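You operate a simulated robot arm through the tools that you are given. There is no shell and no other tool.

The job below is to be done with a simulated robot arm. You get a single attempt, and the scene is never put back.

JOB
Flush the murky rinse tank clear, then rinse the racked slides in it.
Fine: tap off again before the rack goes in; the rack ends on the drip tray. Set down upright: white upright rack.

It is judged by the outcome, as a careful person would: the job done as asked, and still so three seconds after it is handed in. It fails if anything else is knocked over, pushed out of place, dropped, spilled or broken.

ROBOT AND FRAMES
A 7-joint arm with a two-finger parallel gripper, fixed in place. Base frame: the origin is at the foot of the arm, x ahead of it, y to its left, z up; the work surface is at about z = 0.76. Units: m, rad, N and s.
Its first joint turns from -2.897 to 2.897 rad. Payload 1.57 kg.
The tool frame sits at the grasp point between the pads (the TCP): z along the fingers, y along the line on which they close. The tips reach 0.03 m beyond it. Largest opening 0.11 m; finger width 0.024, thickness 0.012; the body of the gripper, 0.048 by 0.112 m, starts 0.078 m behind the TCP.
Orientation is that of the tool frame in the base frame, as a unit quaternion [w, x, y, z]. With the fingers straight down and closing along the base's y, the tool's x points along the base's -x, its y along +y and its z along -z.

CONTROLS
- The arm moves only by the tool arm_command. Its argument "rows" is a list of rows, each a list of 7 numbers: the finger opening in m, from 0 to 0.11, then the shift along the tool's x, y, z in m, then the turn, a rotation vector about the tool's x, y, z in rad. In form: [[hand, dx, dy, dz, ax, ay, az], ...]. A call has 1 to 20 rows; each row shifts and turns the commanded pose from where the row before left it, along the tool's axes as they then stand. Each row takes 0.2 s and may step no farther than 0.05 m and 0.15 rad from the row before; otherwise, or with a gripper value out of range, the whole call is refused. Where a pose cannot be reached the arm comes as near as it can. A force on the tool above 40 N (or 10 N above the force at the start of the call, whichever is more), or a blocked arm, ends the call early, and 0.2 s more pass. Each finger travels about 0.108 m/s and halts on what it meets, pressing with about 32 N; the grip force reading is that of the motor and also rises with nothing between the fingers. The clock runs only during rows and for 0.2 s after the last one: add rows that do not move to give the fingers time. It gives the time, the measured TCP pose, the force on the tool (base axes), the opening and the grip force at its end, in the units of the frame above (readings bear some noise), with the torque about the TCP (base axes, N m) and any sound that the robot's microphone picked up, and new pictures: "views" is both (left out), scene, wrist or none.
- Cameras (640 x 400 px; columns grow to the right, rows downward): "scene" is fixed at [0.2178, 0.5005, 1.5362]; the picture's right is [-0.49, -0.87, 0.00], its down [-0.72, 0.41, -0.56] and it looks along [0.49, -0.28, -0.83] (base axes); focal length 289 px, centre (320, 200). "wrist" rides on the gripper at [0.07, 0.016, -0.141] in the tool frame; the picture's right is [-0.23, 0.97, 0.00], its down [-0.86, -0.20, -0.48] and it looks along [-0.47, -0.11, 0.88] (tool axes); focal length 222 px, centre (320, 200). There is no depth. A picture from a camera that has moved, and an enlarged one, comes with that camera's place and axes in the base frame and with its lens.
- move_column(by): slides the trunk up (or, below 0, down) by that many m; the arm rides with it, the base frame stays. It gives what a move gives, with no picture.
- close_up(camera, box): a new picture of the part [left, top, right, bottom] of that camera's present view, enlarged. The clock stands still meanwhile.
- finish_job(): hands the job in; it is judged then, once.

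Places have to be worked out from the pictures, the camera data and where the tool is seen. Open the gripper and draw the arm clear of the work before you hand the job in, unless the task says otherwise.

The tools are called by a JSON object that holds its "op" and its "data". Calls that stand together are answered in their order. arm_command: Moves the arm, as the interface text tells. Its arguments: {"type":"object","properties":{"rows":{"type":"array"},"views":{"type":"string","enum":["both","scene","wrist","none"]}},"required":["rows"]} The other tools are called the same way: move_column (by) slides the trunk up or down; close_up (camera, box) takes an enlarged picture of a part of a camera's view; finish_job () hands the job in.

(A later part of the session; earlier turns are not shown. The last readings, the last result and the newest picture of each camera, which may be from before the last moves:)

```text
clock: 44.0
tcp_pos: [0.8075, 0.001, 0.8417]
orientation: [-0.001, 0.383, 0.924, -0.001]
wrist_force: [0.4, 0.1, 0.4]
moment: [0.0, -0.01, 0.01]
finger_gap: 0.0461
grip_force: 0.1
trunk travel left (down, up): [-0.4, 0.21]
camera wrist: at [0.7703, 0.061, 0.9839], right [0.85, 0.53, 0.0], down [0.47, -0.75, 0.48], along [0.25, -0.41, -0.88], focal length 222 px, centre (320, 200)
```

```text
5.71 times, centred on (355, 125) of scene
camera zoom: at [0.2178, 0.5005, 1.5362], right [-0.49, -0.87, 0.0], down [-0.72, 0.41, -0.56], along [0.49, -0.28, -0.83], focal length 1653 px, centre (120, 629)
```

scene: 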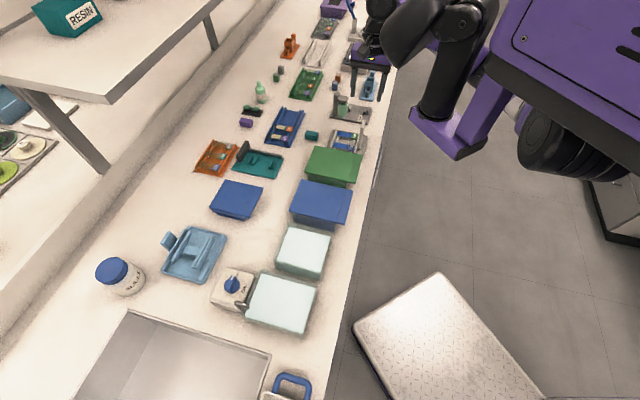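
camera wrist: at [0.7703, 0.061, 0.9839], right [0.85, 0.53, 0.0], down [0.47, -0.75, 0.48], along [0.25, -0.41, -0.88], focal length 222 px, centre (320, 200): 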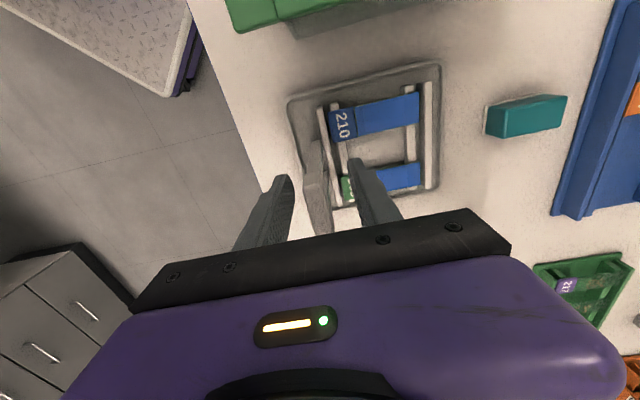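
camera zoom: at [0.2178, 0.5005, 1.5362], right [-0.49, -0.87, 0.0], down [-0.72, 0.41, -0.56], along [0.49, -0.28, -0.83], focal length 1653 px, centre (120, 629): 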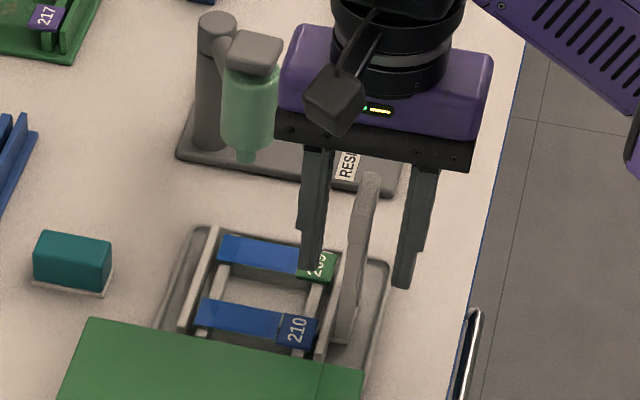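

The fingers straddle the handle, centred within a millimetre or so. I'll close on it.

{"op": "arm_command", "data": {"rows": [[0.034, 0, 0, 0, 0, 0, 0], [0.024, 0, 0, 0, 0, 0, 0], [0.016, 0, 0, 0, 0, 0, 0], [0.0, 0, 0, 0, 0, 0, 0], [0.0, 0, 0, 0, 0, 0, 0]], "views": "wrist"}}

{"op": "close_up", "data": {"camera": "wrist", "box": [230, 60, 430, 270]}}

{"op": "close_up", "data": {"camera": "scene", "box": [315, 90, 395, 160]}}

```text
clock: 45.2
tcp_pos: [0.8081, 0.0001, 0.8422]
orientation: [-0.003, 0.383, 0.924, -0.001]
wrist_force: [0.2, -0.4, 0.3]
moment: [0.05, -0.04, -0.01]
finger_gap: 0.0109
grip_force: 28.9
trunk travel left (down, up): [-0.4, 0.21]
camera wrist: at [0.7702, 0.0611, 0.9841], right [0.85, 0.53, 0.0], down [0.47, -0.75, 0.48], along [0.25, -0.41, -0.88], focal length 222 px, centre (320, 200)
```

wrist: 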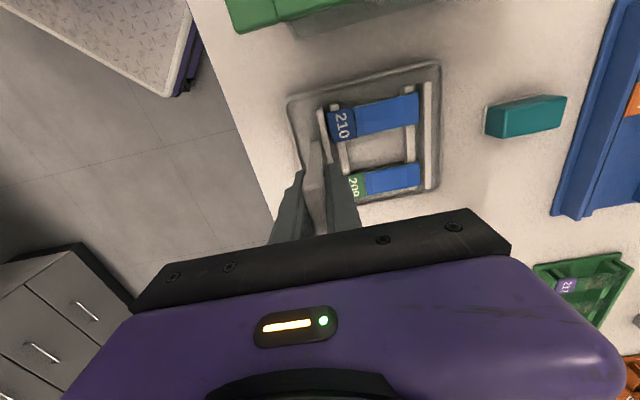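

```text
1.90 times, centred on (330, 165) of wrist
camera zoom: at [0.7702, 0.0611, 0.9841], right [0.85, 0.53, 0.0], down [0.47, -0.75, 0.48], along [0.25, -0.41, -0.88], focal length 423 px, centre (301, 267)
```

zoom: 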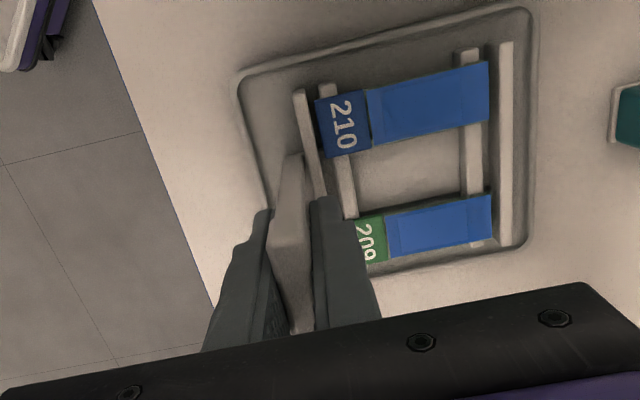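

```text
5.71 times, centred on (355, 125) of scene
camera zoom: at [0.2178, 0.5005, 1.5362], right [-0.49, -0.87, 0.0], down [-0.72, 0.41, -0.56], along [0.49, -0.28, -0.83], focal length 1653 px, centre (120, 629)
```

zoom: 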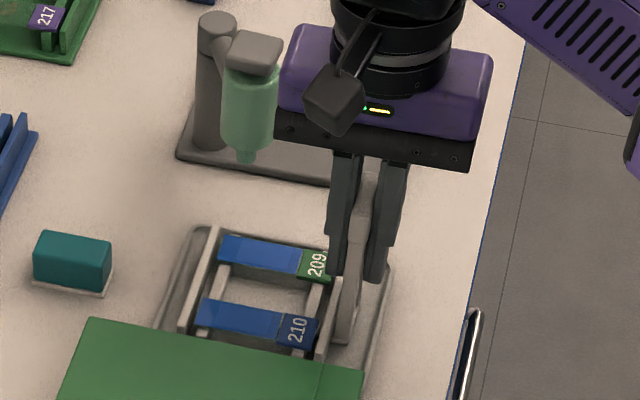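

The handle is held (10.9 mm gap, 29 N); the pick pose is (0.808, 0.000, 0.842). I'll lift slowly and straight, then check the rack stays level with both slides in it.

{"op": "arm_command", "data": {"rows": [[0.0, 0, 0, -0.005, 0, 0, 0], [0.0, 0, 0, -0.01, 0, 0, 0], [0.0, 0, 0, -0.015, 0, 0, 0], [0.0, 0, 0, -0.015, 0, 0, 0], [0.0, 0, 0, 0, 0, 0, 0]], "views": "wrist"}}

{"op": "close_up", "data": {"camera": "wrist", "box": [230, 60, 470, 270]}}

{"op": "close_up", "data": {"camera": "scene", "box": [305, 80, 395, 160]}}

```text
clock: 46.4
tcp_pos: [0.8082, -0.0007, 0.8859]
orientation: [-0.003, 0.384, 0.923, 0.001]
wrist_force: [0.3, -0.2, -1.4]
moment: [-0.02, 0.07, -0.01]
finger_gap: 0.0112
grip_force: 28.5
trunk travel left (down, up): [-0.4, 0.21]
camera wrist: at [0.7709, 0.0602, 1.0289], right [0.85, 0.53, 0.0], down [0.47, -0.75, 0.48], along [0.25, -0.41, -0.88], focal length 222 px, centre (320, 200)
```

wrist: 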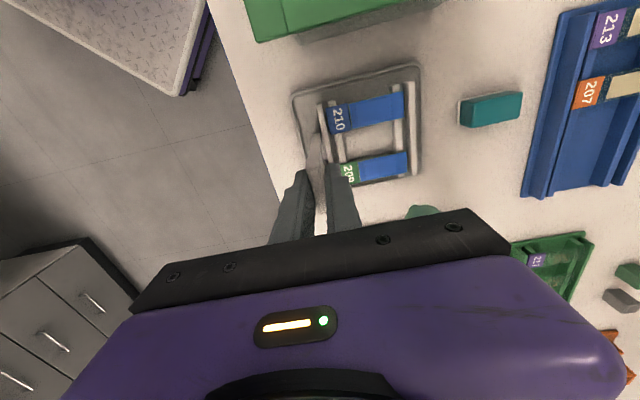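

```text
1.90 times, centred on (350, 165) of wrist
camera zoom: at [0.7709, 0.0602, 1.0289], right [0.85, 0.53, 0.0], down [0.47, -0.75, 0.48], along [0.25, -0.41, -0.88], focal length 423 px, centre (263, 267)
```

zoom: 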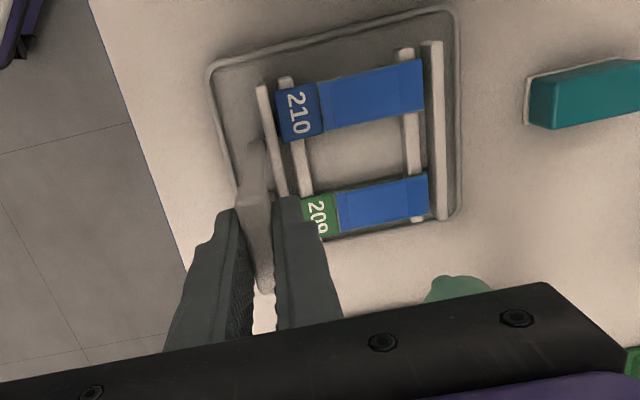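

```text
5.00 times, centred on (350, 120) of scene
camera zoom: at [0.2178, 0.5005, 1.5362], right [-0.49, -0.87, 0.0], down [-0.72, 0.41, -0.56], along [0.49, -0.28, -0.83], focal length 1446 px, centre (170, 600)
```

zoom: 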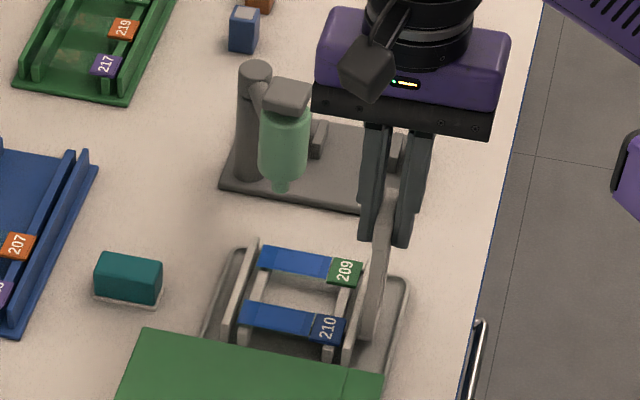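

Comparing pixels, the rack rose only ~5–10 mm while the hand rose 44 mm, so the handle has slid between the fingers. I'll look closely before going further.

{"op": "close_up", "data": {"camera": "scene", "box": [335, 105, 385, 155]}}

{"op": "close_up", "data": {"camera": "wrist", "box": [280, 60, 430, 220]}}

```text
8.00 times, centred on (360, 130) of scene
camera zoom: at [0.2178, 0.5005, 1.5362], right [-0.49, -0.87, 0.0], down [-0.72, 0.41, -0.56], along [0.49, -0.28, -0.83], focal length 2314 px, centre (0, 760)
```

zoom: 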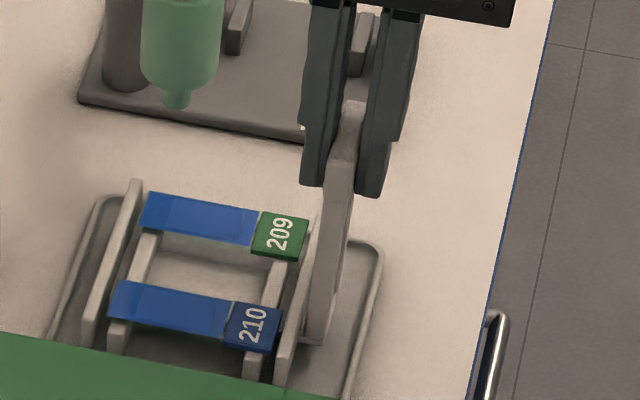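

```text
2.50 times, centred on (355, 140) of wrist
camera zoom: at [0.7709, 0.0602, 1.0289], right [0.85, 0.53, 0.0], down [0.47, -0.75, 0.48], along [0.25, -0.41, -0.88], focal length 555 px, centre (232, 350)
```

zoom: 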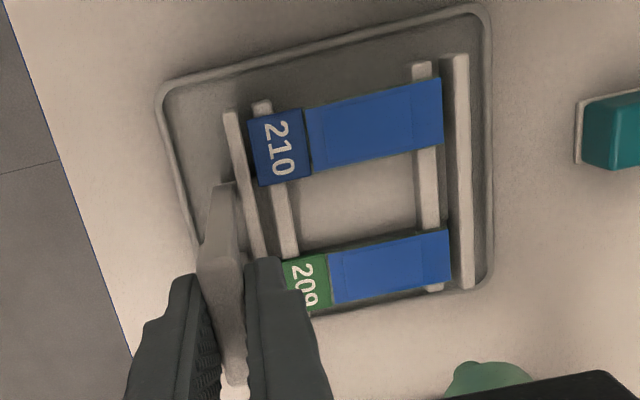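

The rack looks level and about 1 cm up, but the handle slipped ~3 cm in the fingers. I'll hold still for about a second to see whether it is still creeping.

{"op": "arm_command", "data": {"rows": [[0.0, 0, 0, 0, 0, 0, 0], [0.0, 0, 0, 0, 0, 0, 0], [0.0, 0, 0, 0, 0, 0, 0], [0.0, 0, 0, 0, 0, 0, 0]], "views": "none"}}

{"op": "close_up", "data": {"camera": "scene", "box": [335, 105, 385, 155]}}

{"op": "close_up", "data": {"camera": "wrist", "box": [280, 60, 430, 220]}}

```text
clock: 47.4
tcp_pos: [0.8085, -0.0007, 0.8858]
orientation: [-0.003, 0.382, 0.924, 0.0]
wrist_force: [-0.1, 0.6, -0.1]
moment: [-0.03, 0.04, 0.0]
finger_gap: 0.0111
grip_force: 28.7
trunk travel left (down, up): [-0.4, 0.21]
```

```text
8.00 times, centred on (360, 130) of scene
camera zoom: at [0.2178, 0.5005, 1.5362], right [-0.49, -0.87, 0.0], down [-0.72, 0.41, -0.56], along [0.49, -0.28, -0.83], focal length 2314 px, centre (0, 760)
```

zoom: 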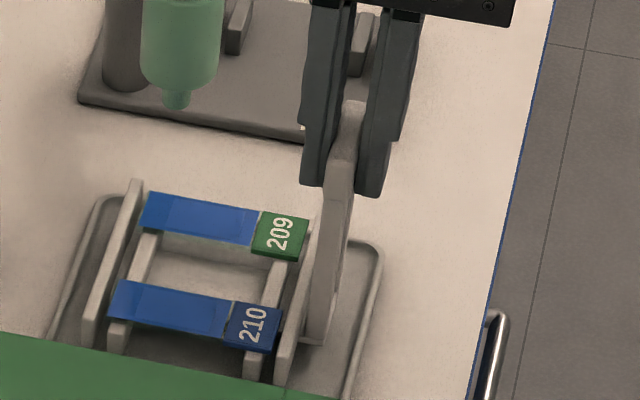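

```text
2.50 times, centred on (355, 140) of wrist
camera zoom: at [0.771, 0.0602, 1.0288], right [0.85, 0.53, 0.0], down [0.47, -0.75, 0.48], along [0.25, -0.41, -0.88], focal length 555 px, centre (232, 350)
```

zoom: 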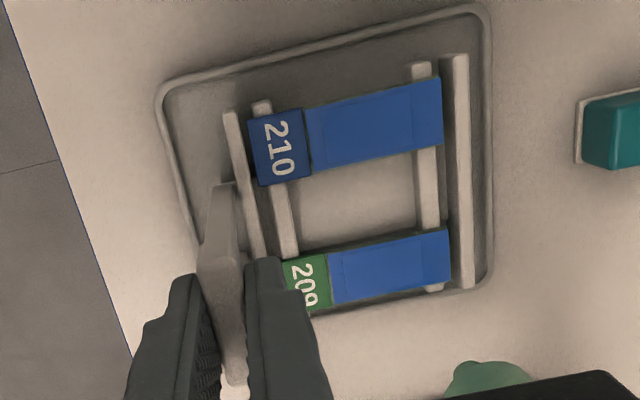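

It is stable with no creep. I'll lift a further 1 cm slowly to see whether the rack now follows.

{"op": "arm_command", "data": {"rows": [[0.0, 0, 0, -0.003, 0, 0, 0], [0.0, 0, 0, -0.003, 0, 0, 0], [0.0, 0, 0, -0.004, 0, 0, 0], [0.0, 0, 0, 0, 0, 0, 0]], "views": "none"}}

{"op": "close_up", "data": {"camera": "scene", "box": [335, 105, 385, 155]}}

{"op": "close_up", "data": {"camera": "wrist", "box": [280, 60, 430, 220]}}

```text
clock: 48.4
tcp_pos: [0.807, -0.0004, 0.8955]
orientation: [-0.003, 0.382, 0.924, 0.0]
wrist_force: [0.7, 0.2, -1.0]
moment: [-0.03, 0.06, -0.01]
finger_gap: 0.0112
grip_force: 29.1
trunk travel left (down, up): [-0.4, 0.21]
```

```text
8.00 times, centred on (360, 130) of scene
camera zoom: at [0.2178, 0.5005, 1.5362], right [-0.49, -0.87, 0.0], down [-0.72, 0.41, -0.56], along [0.49, -0.28, -0.83], focal length 2314 px, centre (0, 760)
```

zoom: 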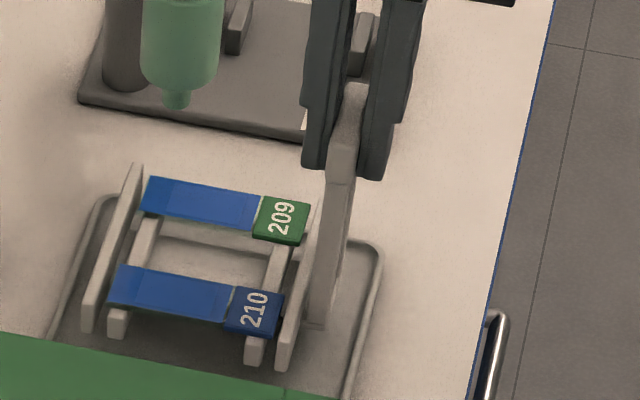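

```text
2.50 times, centred on (355, 140) of wrist
camera zoom: at [0.7706, 0.0608, 1.0388], right [0.85, 0.53, 0.0], down [0.47, -0.75, 0.48], along [0.25, -0.41, -0.88], focal length 555 px, centre (232, 350)
```

zoom: 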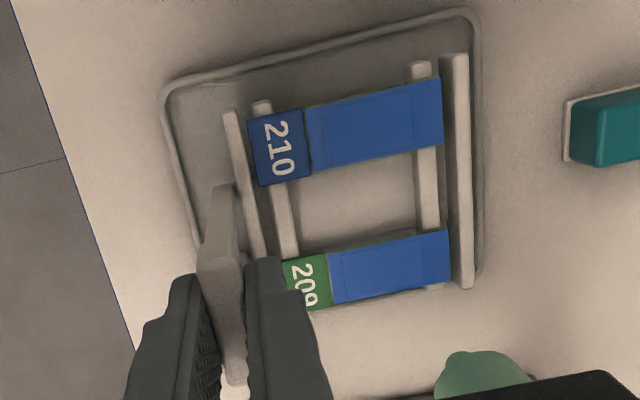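

The rack now follows exactly, level, with both slides seated. I'll lift 4 cm more and compare again before travelling.

{"op": "arm_command", "data": {"rows": [[0.0, 0, 0, -0.006, 0, 0, 0], [0.0, 0, 0, -0.01, 0, 0, 0], [0.0, 0, 0, -0.012, 0, 0, 0], [0.0, 0, 0, -0.008, 0, 0, 0], [0.0, 0, 0, -0.004, 0, 0, 0], [0.0, 0, 0, 0, 0, 0, 0]], "views": "none"}}

{"op": "close_up", "data": {"camera": "scene", "box": [325, 85, 395, 155]}}

{"op": "close_up", "data": {"camera": "wrist", "box": [280, 60, 430, 220]}}

```text
clock: 49.8
tcp_pos: [0.8079, 0.0005, 0.9364]
orientation: [-0.002, 0.382, 0.924, 0.0]
wrist_force: [0.4, -0.3, -0.4]
moment: [-0.01, 0.02, 0.0]
finger_gap: 0.0114
grip_force: 28.3
trunk travel left (down, up): [-0.4, 0.21]
```

```text
5.71 times, centred on (360, 120) of scene
camera zoom: at [0.2178, 0.5005, 1.5362], right [-0.49, -0.87, 0.0], down [-0.72, 0.41, -0.56], along [0.49, -0.28, -0.83], focal length 1653 px, centre (91, 657)
```

zoom: 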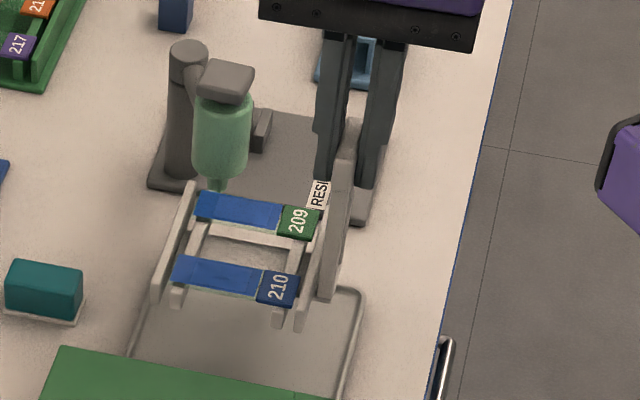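

```text
2.50 times, centred on (355, 140) of wrist
camera zoom: at [0.7704, 0.0616, 1.0793], right [0.85, 0.53, 0.0], down [0.47, -0.75, 0.48], along [0.25, -0.41, -0.88], focal length 555 px, centre (232, 350)
```

zoom: 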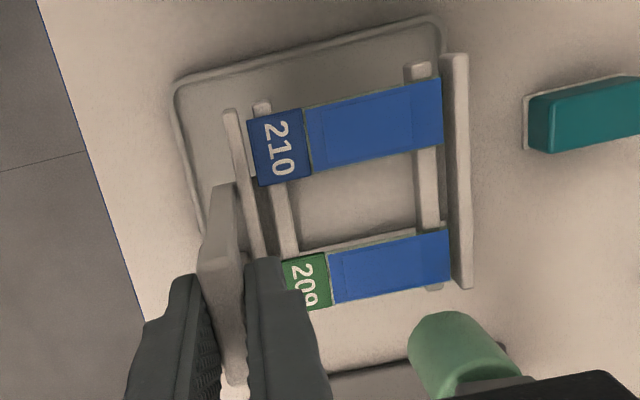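

The rack follows the hand exactly, level, and the tray is left empty below. I'll raise to z≈1.04, then yaw to +45° where that yaw is already proven safe.

{"op": "arm_command", "data": {"rows": [[0.0, 0, 0, -0.012, 0, 0, 0], [0.0, 0, 0, -0.024, 0, 0, 0], [0.0, 0, 0, -0.028, 0, 0, 0], [0.0, 0, 0, -0.026, 0, 0, 0], [0.0, 0, 0, -0.014, 0, 0, 0], [0.0, 0, 0, 0, 0, 0, -0.06], [0.0, 0, 0, 0, 0, 0, -0.11], [0.0, 0, 0, 0, 0, 0, -0.12], [0.0, 0, 0, 0, 0, 0, -0.12], [0.0, 0, 0, 0, 0, 0, -0.12], [0.0, 0, 0, 0, 0, 0, -0.12], [0.0, 0, 0, 0, 0, 0, -0.12], [0.0, 0, 0, 0, 0, 0, -0.12], [0.0, 0, 0, 0, 0, 0, -0.12], [0.0, 0, 0, 0, 0, 0, -0.12], [0.0, 0, 0, 0, 0, 0, -0.12], [0.0, 0, 0, 0, 0, 0, -0.12], [0.0, 0, 0, 0, 0, 0, -0.12], [0.0, 0, 0, 0, 0, 0, -0.08], [0.0, 0, 0, 0, 0, 0, 0]], "views": "both"}}

{"op": "close_up", "data": {"camera": "wrist", "box": [280, 60, 430, 220]}}

```text
clock: 54.0
tcp_pos: [0.8082, 0.0002, 1.0403]
orientation: [-0.001, -0.383, 0.924, 0.001]
wrist_force: [-0.7, -0.4, -1.1]
moment: [-0.02, -0.01, 0.01]
finger_gap: 0.0112
grip_force: 29.0
trunk travel left (down, up): [-0.4, 0.21]
camera wrist: at [0.7479, -0.0377, 1.1833], right [-0.53, 0.85, 0.0], down [0.75, 0.46, 0.48], along [0.4, 0.25, -0.88], focal length 222 px, centre (320, 200)
```

scene: 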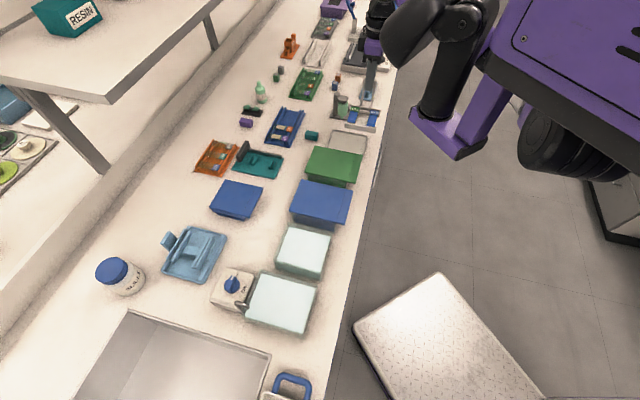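
wrist: 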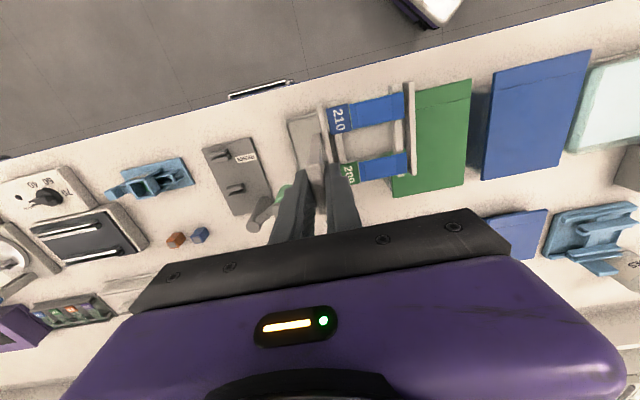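

```text
2.50 times, centred on (355, 140) of wrist
camera zoom: at [0.7479, -0.0377, 1.1833], right [-0.53, 0.85, 0.0], down [0.75, 0.46, 0.48], along [0.4, 0.25, -0.88], focal length 555 px, centre (232, 350)
```

zoom: 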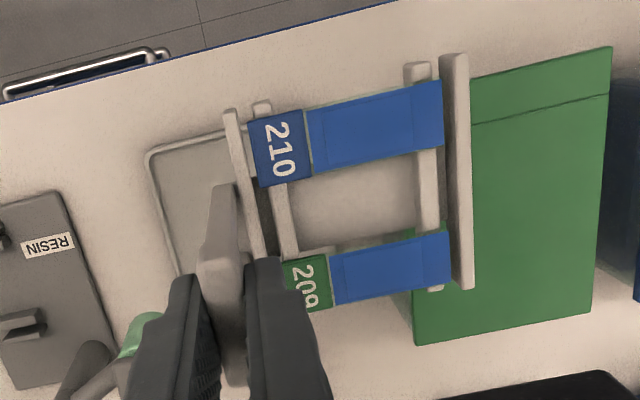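

The rack is still seated identically in the hand. I'll carry it smoothly along the bench, bowing outward, to above the tap side of the tank.

{"op": "arm_command", "data": {"rows": [[0.0, -0.01, 0.015, 0, 0, 0, 0], [0.0, -0.018, 0.03, 0, 0, 0, 0], [0.0, -0.02, 0.04, 0, 0, 0, 0], [0.0, -0.02, 0.04, 0, 0, 0, 0], [0.0, -0.02, 0.04, 0, 0, 0, 0], [0.0, -0.02, 0.04, 0, 0, 0, 0], [0.0, -0.02, 0.04, 0, 0, 0, 0], [0.0, -0.02, 0.04, 0, 0, 0, 0], [0.0, -0.02, 0.04, 0, 0, 0, 0], [0.0, -0.02, 0.04, 0, 0, 0, 0], [0.0, 0, 0.042, 0, 0, 0, 0], [0.0, 0, 0.042, 0, 0, 0, 0], [0.0, 0, 0.042, 0, 0, 0, 0], [0.0, 0, 0.042, 0, 0, 0, 0], [0.0, 0, 0.04, 0, 0, 0, 0], [0.0, 0, 0.025, 0, 0, 0, 0], [0.0, 0, 0.015, 0, 0, 0, 0], [0.0, 0, 0, 0, 0, 0, 0]], "views": "both"}}

{"op": "close_up", "data": {"camera": "wrist", "box": [230, 0, 460, 220]}}

```text
clock: 57.8
tcp_pos: [0.5093, 0.5661, 1.0407]
orientation: [-0.001, -0.383, 0.924, 0.001]
wrist_force: [0.5, 0.0, -0.7]
moment: [-0.03, 0.0, 0.02]
finger_gap: 0.0113
grip_force: 28.7
trunk travel left (down, up): [-0.4, 0.21]
camera wrist: at [0.4487, 0.5282, 1.1844], right [-0.53, 0.85, 0.0], down [0.75, 0.46, 0.48], along [0.4, 0.25, -0.88], focal length 222 px, centre (320, 200)
```

scene: 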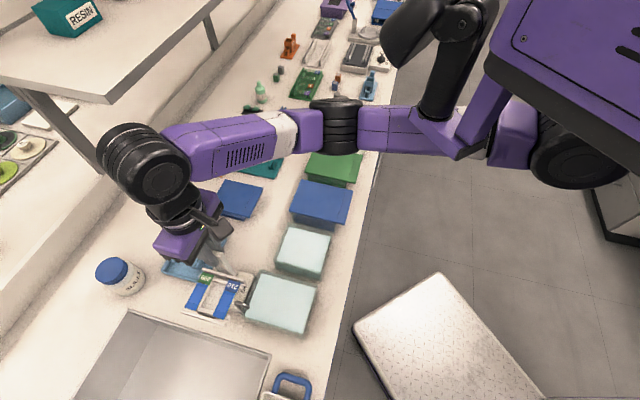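
wrist: 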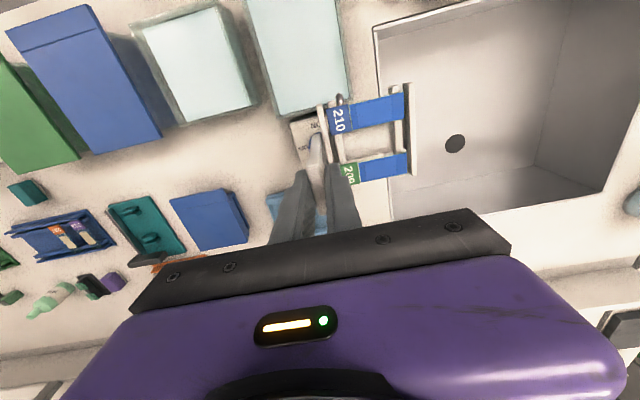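

```text
1.82 times, centred on (345, 110) of wrist
camera zoom: at [0.4487, 0.5282, 1.1844], right [-0.53, 0.85, 0.0], down [0.75, 0.46, 0.48], along [0.4, 0.25, -0.88], focal length 404 px, centre (274, 364)
```

zoom: 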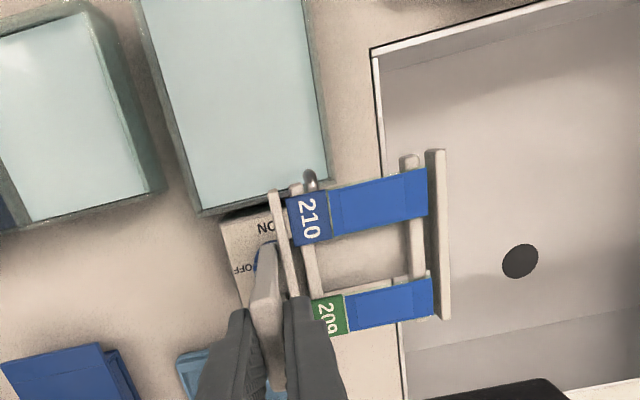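

I'm over the tap side now. I'll rotate another quarter turn so the rack reaches over the tank with its handle toward the tap.

{"op": "arm_command", "data": {"rows": [[0.0, 0, 0, 0, 0, 0, -0.06], [0.0, 0, 0, 0, 0, 0, -0.11], [0.0, 0, 0, 0, 0, 0, -0.12], [0.0, 0, 0, 0, 0, 0, -0.12], [0.0, 0, 0, 0, 0, 0, -0.12], [0.0, 0, 0, 0, 0, 0, -0.12], [0.0, 0, 0, 0, 0, 0, -0.12], [0.0, 0, 0, 0, 0, 0, -0.12], [0.0, 0, 0, 0, 0, 0, -0.12], [0.0, 0, 0, 0, 0, 0, -0.12], [0.0, 0, 0, 0, 0, 0, -0.12], [0.0, 0, 0, 0, 0, 0, -0.12], [0.0, 0, 0, 0, 0, 0, -0.12], [0.0, 0, 0, 0, 0, 0, -0.081], [0.0, 0, 0, 0, 0, 0, 0]], "views": "both"}}

{"op": "close_up", "data": {"camera": "wrist", "box": [270, 40, 530, 240]}}

{"op": "close_up", "data": {"camera": "scene", "box": [190, 220, 340, 340]}}

```text
clock: 61.0
tcp_pos: [0.5085, 0.5667, 1.042]
orientation: [0.0, 0.925, -0.381, -0.002]
wrist_force: [0.5, 0.5, -1.3]
moment: [0.05, -0.06, 0.01]
finger_gap: 0.0111
grip_force: 29.1
trunk travel left (down, up): [-0.4, 0.21]
camera wrist: at [0.5457, 0.5052, 1.1842], right [-0.85, -0.53, 0.0], down [-0.46, 0.74, 0.48], along [-0.26, 0.41, -0.88], focal length 222 px, centre (320, 200)
```

scene: 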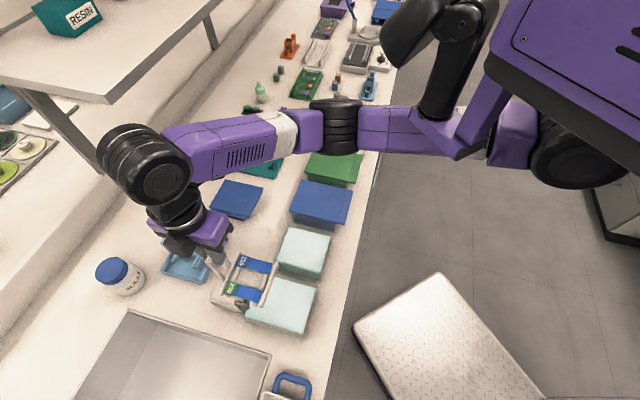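
wrist: 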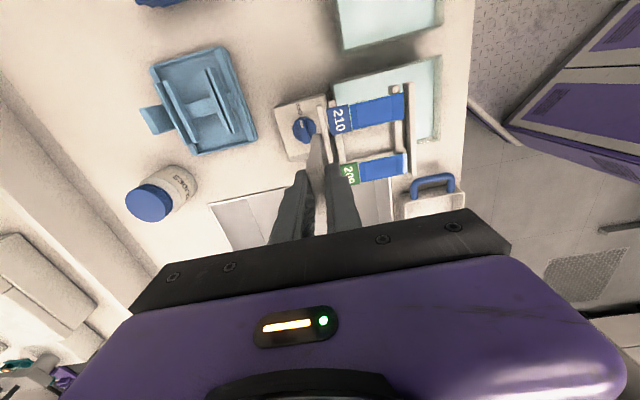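

```text
2.00 times, centred on (400, 140) of wrist
camera zoom: at [0.5457, 0.5052, 1.1842], right [-0.85, -0.53, 0.0], down [-0.46, 0.74, 0.48], along [-0.26, 0.41, -0.88], focal length 444 px, centre (160, 320)
```

zoom: 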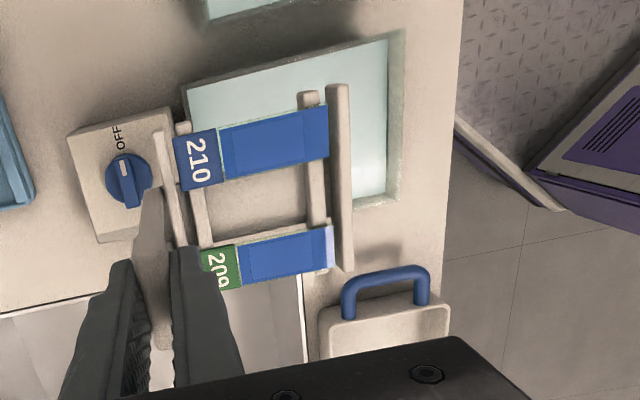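

```text
3.33 times, centred on (265, 280) of scene
camera zoom: at [0.2178, 0.5005, 1.5362], right [-0.49, -0.87, 0.0], down [-0.72, 0.41, -0.56], along [0.49, -0.28, -0.83], focal length 964 px, centre (503, -67)
```

zoom: 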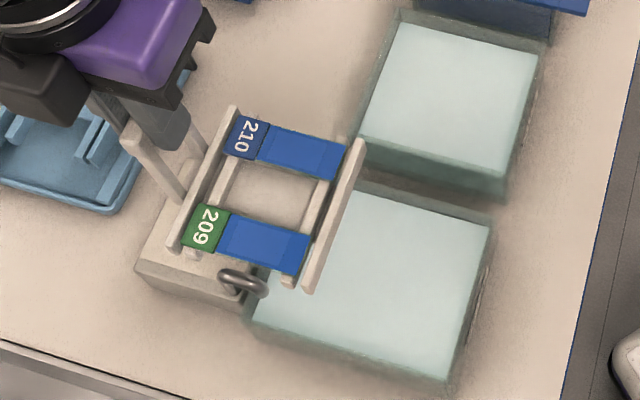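

Rack orientation is right. I'll shift 7.4 cm toward the tank centre and check alignment of rack against tank from above.

{"op": "arm_command", "data": {"rows": [[0.0, -0.001, 0.015, 0, 0, 0, 0], [0.0, -0.001, 0.025, 0, 0, 0, 0], [0.0, -0.001, 0.022, 0, 0, 0, 0], [0.0, -0.001, 0.012, 0, 0, 0, 0], [0.0, 0, 0, 0.025, 0, 0, 0], [0.0, 0, 0, 0.025, 0, 0, 0], [0.0, 0, 0, 0, 0, 0, 0]], "views": "both"}}

{"op": "close_up", "data": {"camera": "wrist", "box": [260, 60, 460, 220]}}

{"op": "close_up", "data": {"camera": "scene", "box": [200, 230, 330, 340]}}

```text
clock: 62.6
tcp_pos: [0.4527, 0.5157, 0.9918]
orientation: [-0.001, 0.924, -0.382, -0.002]
wrist_force: [-0.1, 0.3, -1.1]
moment: [0.02, -0.04, 0.0]
finger_gap: 0.0115
grip_force: 28.2
trunk travel left (down, up): [-0.4, 0.21]
camera wrist: at [0.4901, 0.4556, 1.1345], right [-0.85, -0.53, 0.0], down [-0.46, 0.74, 0.48], along [-0.26, 0.41, -0.88], focal length 222 px, centre (320, 200)
```

scene: 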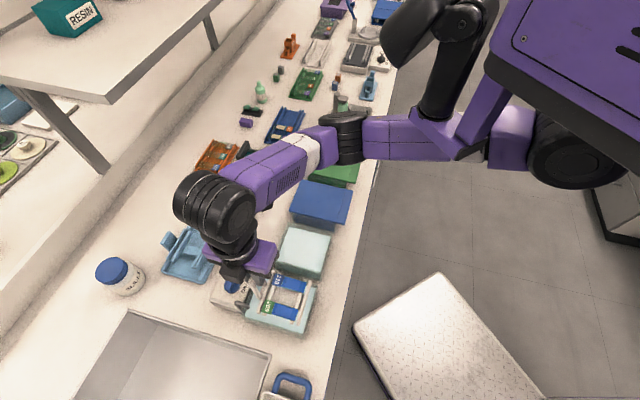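
wrist: 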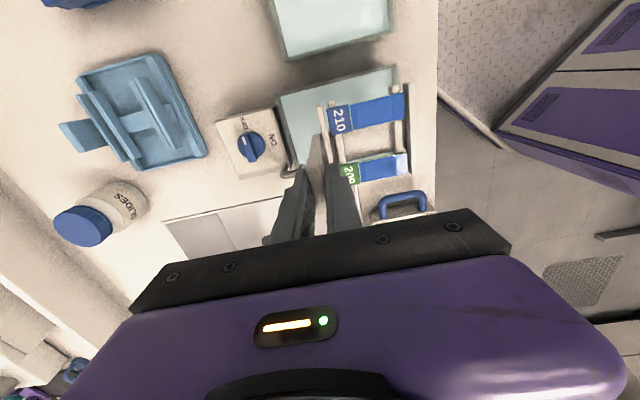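

```text
2.50 times, centred on (360, 140) of wrist
camera zoom: at [0.4901, 0.4556, 1.1345], right [-0.85, -0.53, 0.0], down [-0.46, 0.74, 0.48], along [-0.26, 0.41, -0.88], focal length 555 px, centre (220, 350)
```

zoom: 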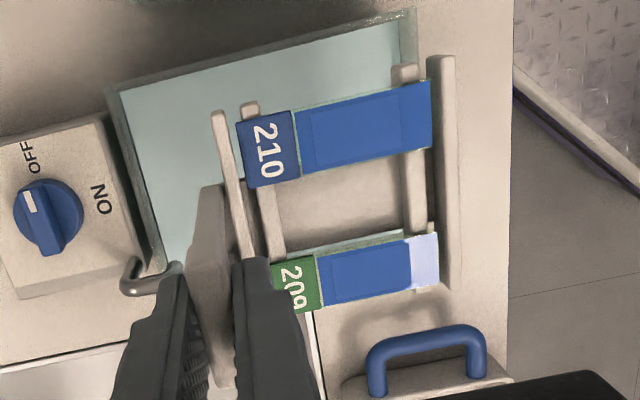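

```text
3.64 times, centred on (265, 285) of scene
camera zoom: at [0.2178, 0.5005, 1.5362], right [-0.49, -0.87, 0.0], down [-0.72, 0.41, -0.56], along [0.49, -0.28, -0.83], focal length 1052 px, centre (520, -109)
```

zoom: 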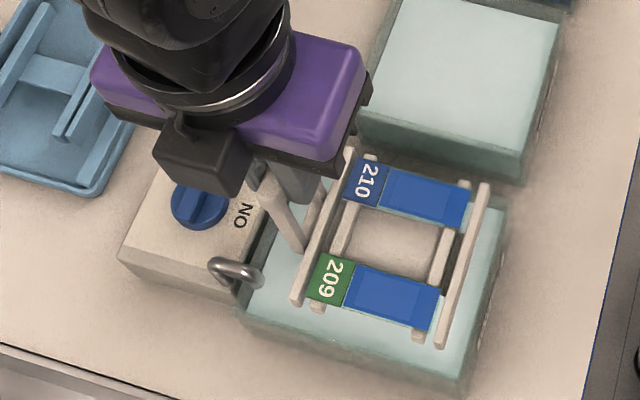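

Triangulating the rail end gives the rack's true extent in the hand as x −48…+47 mm. The tank's inner opening is about −46…+59 mm, so I need to shift about +7 mm in tool x, and −5 mm in y to centre it. Then I'll come down to just above the rim and check again.

{"op": "arm_command", "data": {"rows": [[0.0, 0.0035, -0.0025, 0, 0, 0, 0], [0.0, 0.0035, -0.0025, 0, 0, 0, 0], [0.0, 0, 0, 0.012, 0, 0, 0], [0.0, 0, 0, 0.015, 0, 0, 0], [0.0, 0, 0, 0.012, 0, 0, 0], [0.0, 0, 0, 0.006, 0, 0, 0], [0.0, 0, 0, 0, 0, 0, 0]], "views": "both"}}

{"op": "close_up", "data": {"camera": "wrist", "box": [240, 60, 460, 240]}}

{"op": "close_up", "data": {"camera": "scene", "box": [230, 250, 330, 340]}}

```text
clock: 64.2
tcp_pos: [0.4605, 0.516, 0.9473]
orientation: [0.0, 0.924, -0.382, -0.002]
wrist_force: [0.1, 0.2, -0.3]
moment: [0.03, -0.01, 0.03]
finger_gap: 0.0111
grip_force: 28.4
trunk travel left (down, up): [-0.4, 0.21]
camera wrist: at [0.4987, 0.4544, 1.0897], right [-0.85, -0.53, 0.0], down [-0.46, 0.74, 0.48], along [-0.26, 0.41, -0.88], focal length 222 px, centre (320, 200)
```

scene: 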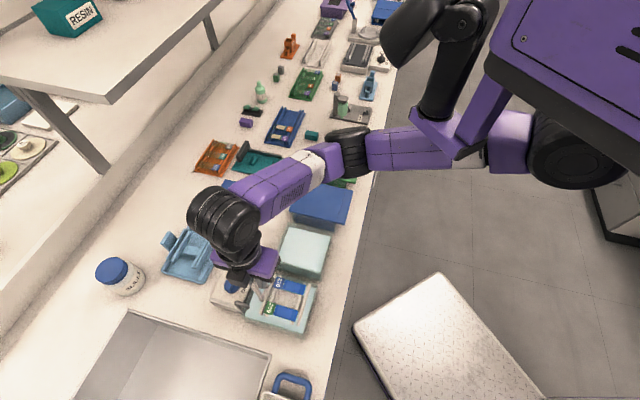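
wrist: 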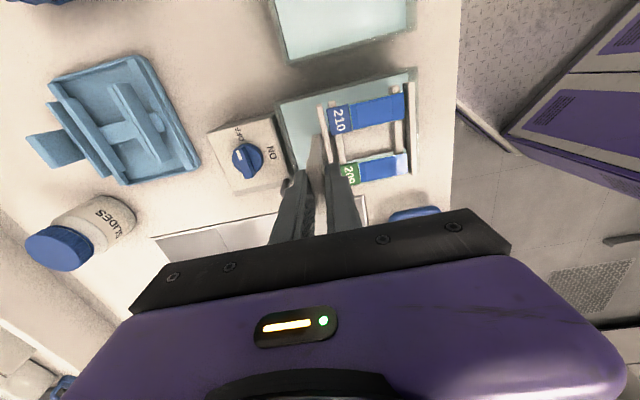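

```text
2.22 times, centred on (350, 150) of wrist
camera zoom: at [0.4987, 0.4544, 1.0897], right [-0.85, -0.53, 0.0], down [-0.46, 0.74, 0.48], along [-0.26, 0.41, -0.88], focal length 494 px, centre (253, 311)
```

zoom: 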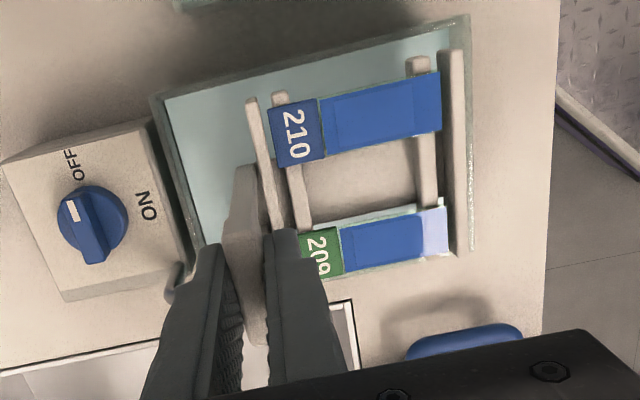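

```text
4.44 times, centred on (280, 295) of scene
camera zoom: at [0.2178, 0.5005, 1.5362], right [-0.49, -0.87, 0.0], down [-0.72, 0.41, -0.56], along [0.49, -0.28, -0.83], focal length 1285 px, centre (498, -222)
```

zoom: 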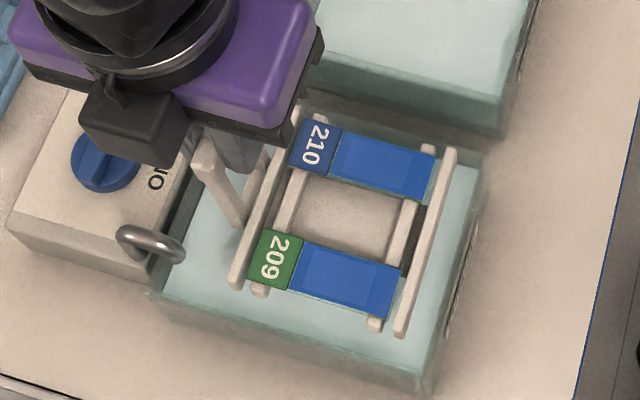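

The rim triangulates to z≈0.826. The opening is about 7 mm clear of the rack on each side by the wrist view, a bit tighter on tool −x by the scene view. I'll nudge +2 mm and lower slowly through the rim.

{"op": "arm_command", "data": {"rows": [[0.0, 0.002, 0, 0, 0, 0, 0], [0.0, 0, 0, 0.005, 0, 0, 0], [0.0, 0, 0, 0.006, 0, 0, 0], [0.0, 0, 0, 0.006, 0, 0, 0], [0.0, 0, 0, 0.005, 0, 0, 0], [0.0, 0, 0, 0, 0, 0, 0]], "views": "wrist"}}

{"op": "close_up", "data": {"camera": "wrist", "box": [240, 60, 460, 240]}}

{"op": "close_up", "data": {"camera": "scene", "box": [230, 250, 330, 340]}}

```text
clock: 65.6
tcp_pos: [0.4617, 0.513, 0.9249]
orientation: [0.0, 0.924, -0.382, -0.002]
wrist_force: [-1.3, 0.2, -1.2]
moment: [0.02, -0.05, -0.01]
finger_gap: 0.0112
grip_force: 28.8
trunk travel left (down, up): [-0.4, 0.21]
camera wrist: at [0.5, 0.4522, 1.0673], right [-0.85, -0.53, 0.0], down [-0.46, 0.74, 0.48], along [-0.26, 0.41, -0.88], focal length 222 px, centre (320, 200)
```

wrist: 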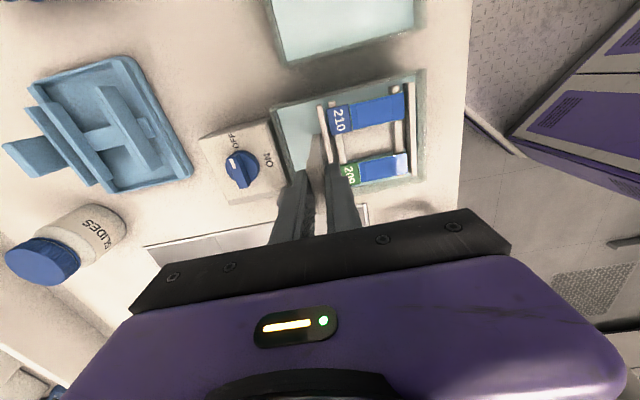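

```text
2.22 times, centred on (350, 150) of wrist
camera zoom: at [0.5, 0.4522, 1.0673], right [-0.85, -0.53, 0.0], down [-0.46, 0.74, 0.48], along [-0.26, 0.41, -0.88], focal length 494 px, centre (253, 311)
```

zoom: 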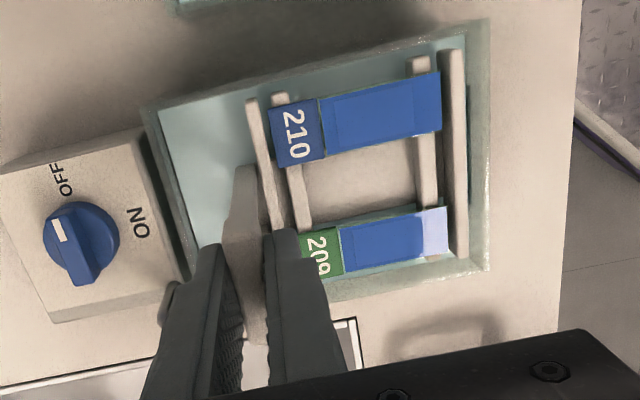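

```text
4.44 times, centred on (280, 295) of scene
camera zoom: at [0.2178, 0.5005, 1.5362], right [-0.49, -0.87, 0.0], down [-0.72, 0.41, -0.56], along [0.49, -0.28, -0.83], focal length 1285 px, centre (498, -222)
```

zoom: 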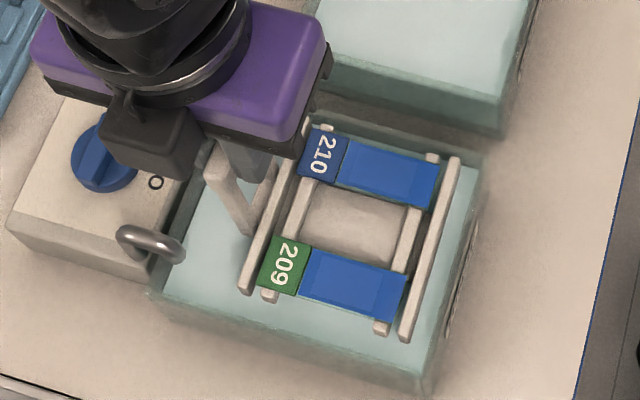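

The rail tops are now about level with the rim, so gaps read directly. I'll zoom on the two ends to check clearance.

{"op": "close_up", "data": {"camera": "wrist", "box": [380, 130, 470, 200]}}

{"op": "close_up", "data": {"camera": "wrist", "box": [380, 60, 470, 130]}}

{"op": "close_up", "data": {"camera": "scene", "box": [260, 290, 340, 345]}}

{"op": "close_up", "data": {"camera": "scene", "box": [280, 265, 350, 310]}}

```text
5.71 times, centred on (425, 165) of wrist
camera zoom: at [0.5, 0.4522, 1.0673], right [-0.85, -0.53, 0.0], down [-0.46, 0.74, 0.48], along [-0.26, 0.41, -0.88], focal length 1269 px, centre (-280, 400)
```

zoom: 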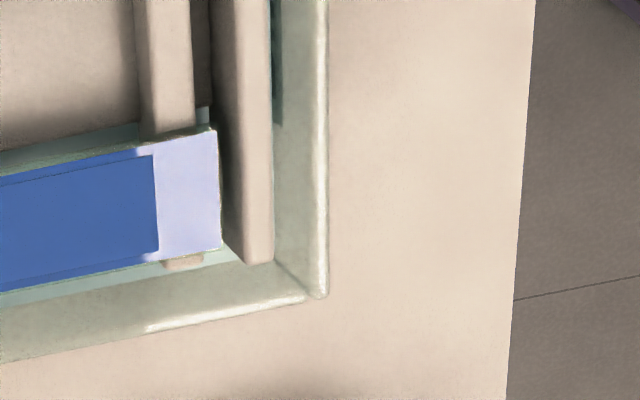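

```text
5.71 times, centred on (425, 95) of wrist
camera zoom: at [0.5, 0.4522, 1.0673], right [-0.85, -0.53, 0.0], down [-0.46, 0.74, 0.48], along [-0.26, 0.41, -0.88], focal length 1269 px, centre (-280, 800)
```

zoom: 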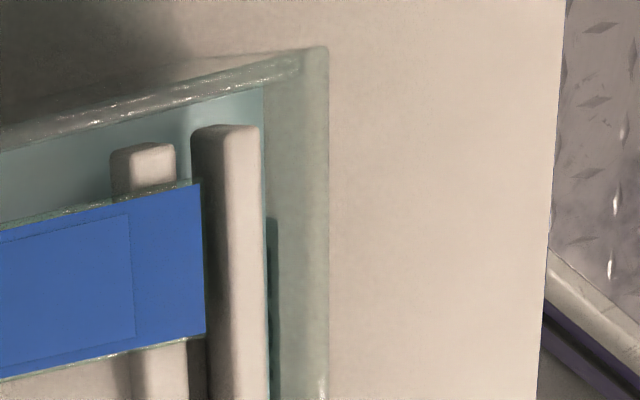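

```text
7.27 times, centred on (300, 318) of scene
camera zoom: at [0.2178, 0.5005, 1.5362], right [-0.49, -0.87, 0.0], down [-0.72, 0.41, -0.56], along [0.49, -0.28, -0.83], focal length 2103 px, centre (466, -654)
```

zoom: 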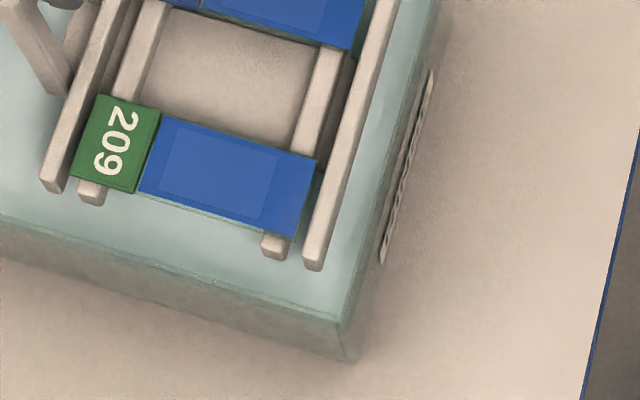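

```text
8.89 times, centred on (315, 288) of scene
camera zoom: at [0.2178, 0.5005, 1.5362], right [-0.49, -0.87, 0.0], down [-0.72, 0.41, -0.56], along [0.49, -0.28, -0.83], focal length 2571 px, centre (364, -578)
```

zoom: 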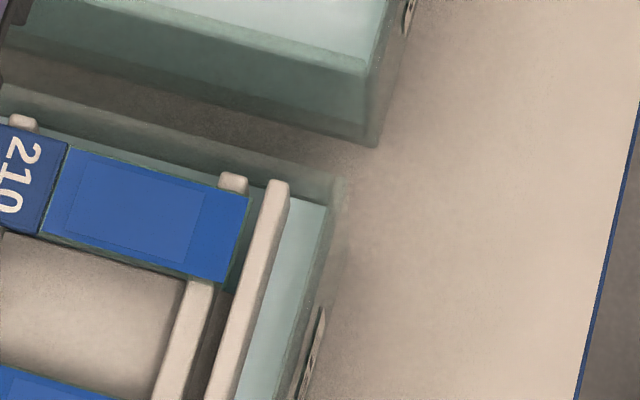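

Clearances read about 4.5–6 mm on all sides, so it's well centred. The water surface is at z≈0.81. I'll lower slowly to TCP z≈0.887, which puts the slides ~2 cm under water and keeps the rack off the floor.

{"op": "arm_command", "data": {"rows": [[0.0, 0, 0, 0.004, 0, 0, 0], [0.0, 0, 0, 0.005, 0, 0, 0], [0.0, 0, 0, 0.005, 0, 0, 0], [0.0, 0, 0, 0.005, 0, 0, 0], [0.0, 0, 0, 0.005, 0, 0, 0], [0.0, 0, 0, 0.005, 0, 0, 0], [0.0, 0, 0, 0.005, 0, 0, 0], [0.0, 0, 0, 0.004, 0, 0, 0], [0.0, 0, 0, 0, 0, 0, 0]], "views": "wrist"}}

{"op": "close_up", "data": {"camera": "wrist", "box": [240, 60, 460, 240]}}

{"op": "close_up", "data": {"camera": "scene", "box": [230, 250, 330, 340]}}

```text
clock: 67.6
tcp_pos: [0.4625, 0.5137, 0.8866]
orientation: [0.0, 0.924, -0.382, -0.002]
wrist_force: [0.0, -0.8, -1.0]
moment: [0.05, -0.02, 0.02]
finger_gap: 0.0112
grip_force: 28.3
trunk travel left (down, up): [-0.4, 0.21]
camera wrist: at [0.4995, 0.4527, 1.0288], right [-0.85, -0.53, 0.0], down [-0.46, 0.74, 0.48], along [-0.26, 0.41, -0.88], focal length 222 px, centre (320, 200)
```

wrist: 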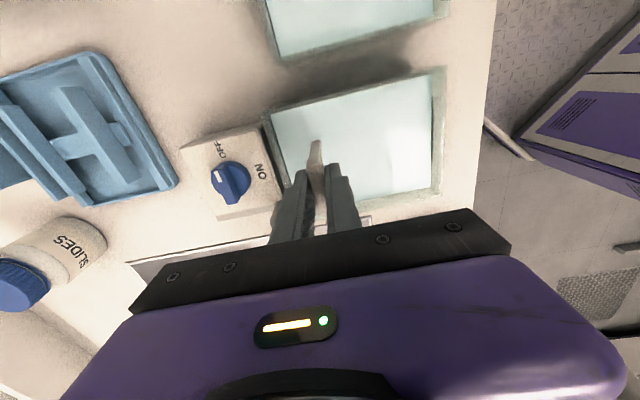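

```text
2.22 times, centred on (350, 150) of wrist
camera zoom: at [0.4995, 0.4527, 1.0288], right [-0.85, -0.53, 0.0], down [-0.46, 0.74, 0.48], along [-0.26, 0.41, -0.88], focal length 494 px, centre (253, 311)
```

zoom: 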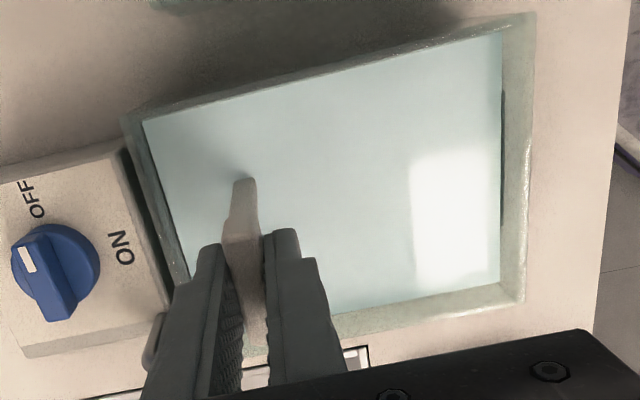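

```text
4.44 times, centred on (280, 295) of scene
camera zoom: at [0.2178, 0.5005, 1.5362], right [-0.49, -0.87, 0.0], down [-0.72, 0.41, -0.56], along [0.49, -0.28, -0.83], focal length 1285 px, centre (498, -222)
```

zoom: 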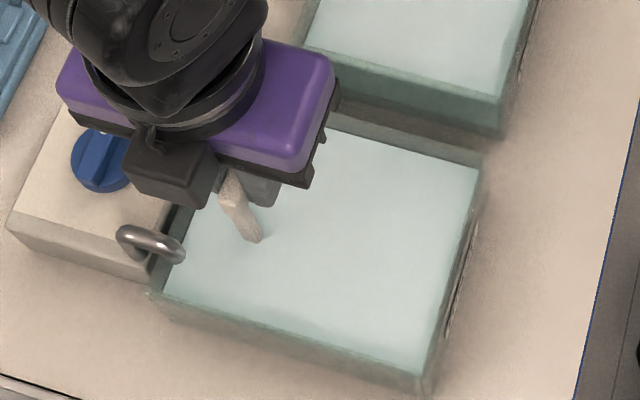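

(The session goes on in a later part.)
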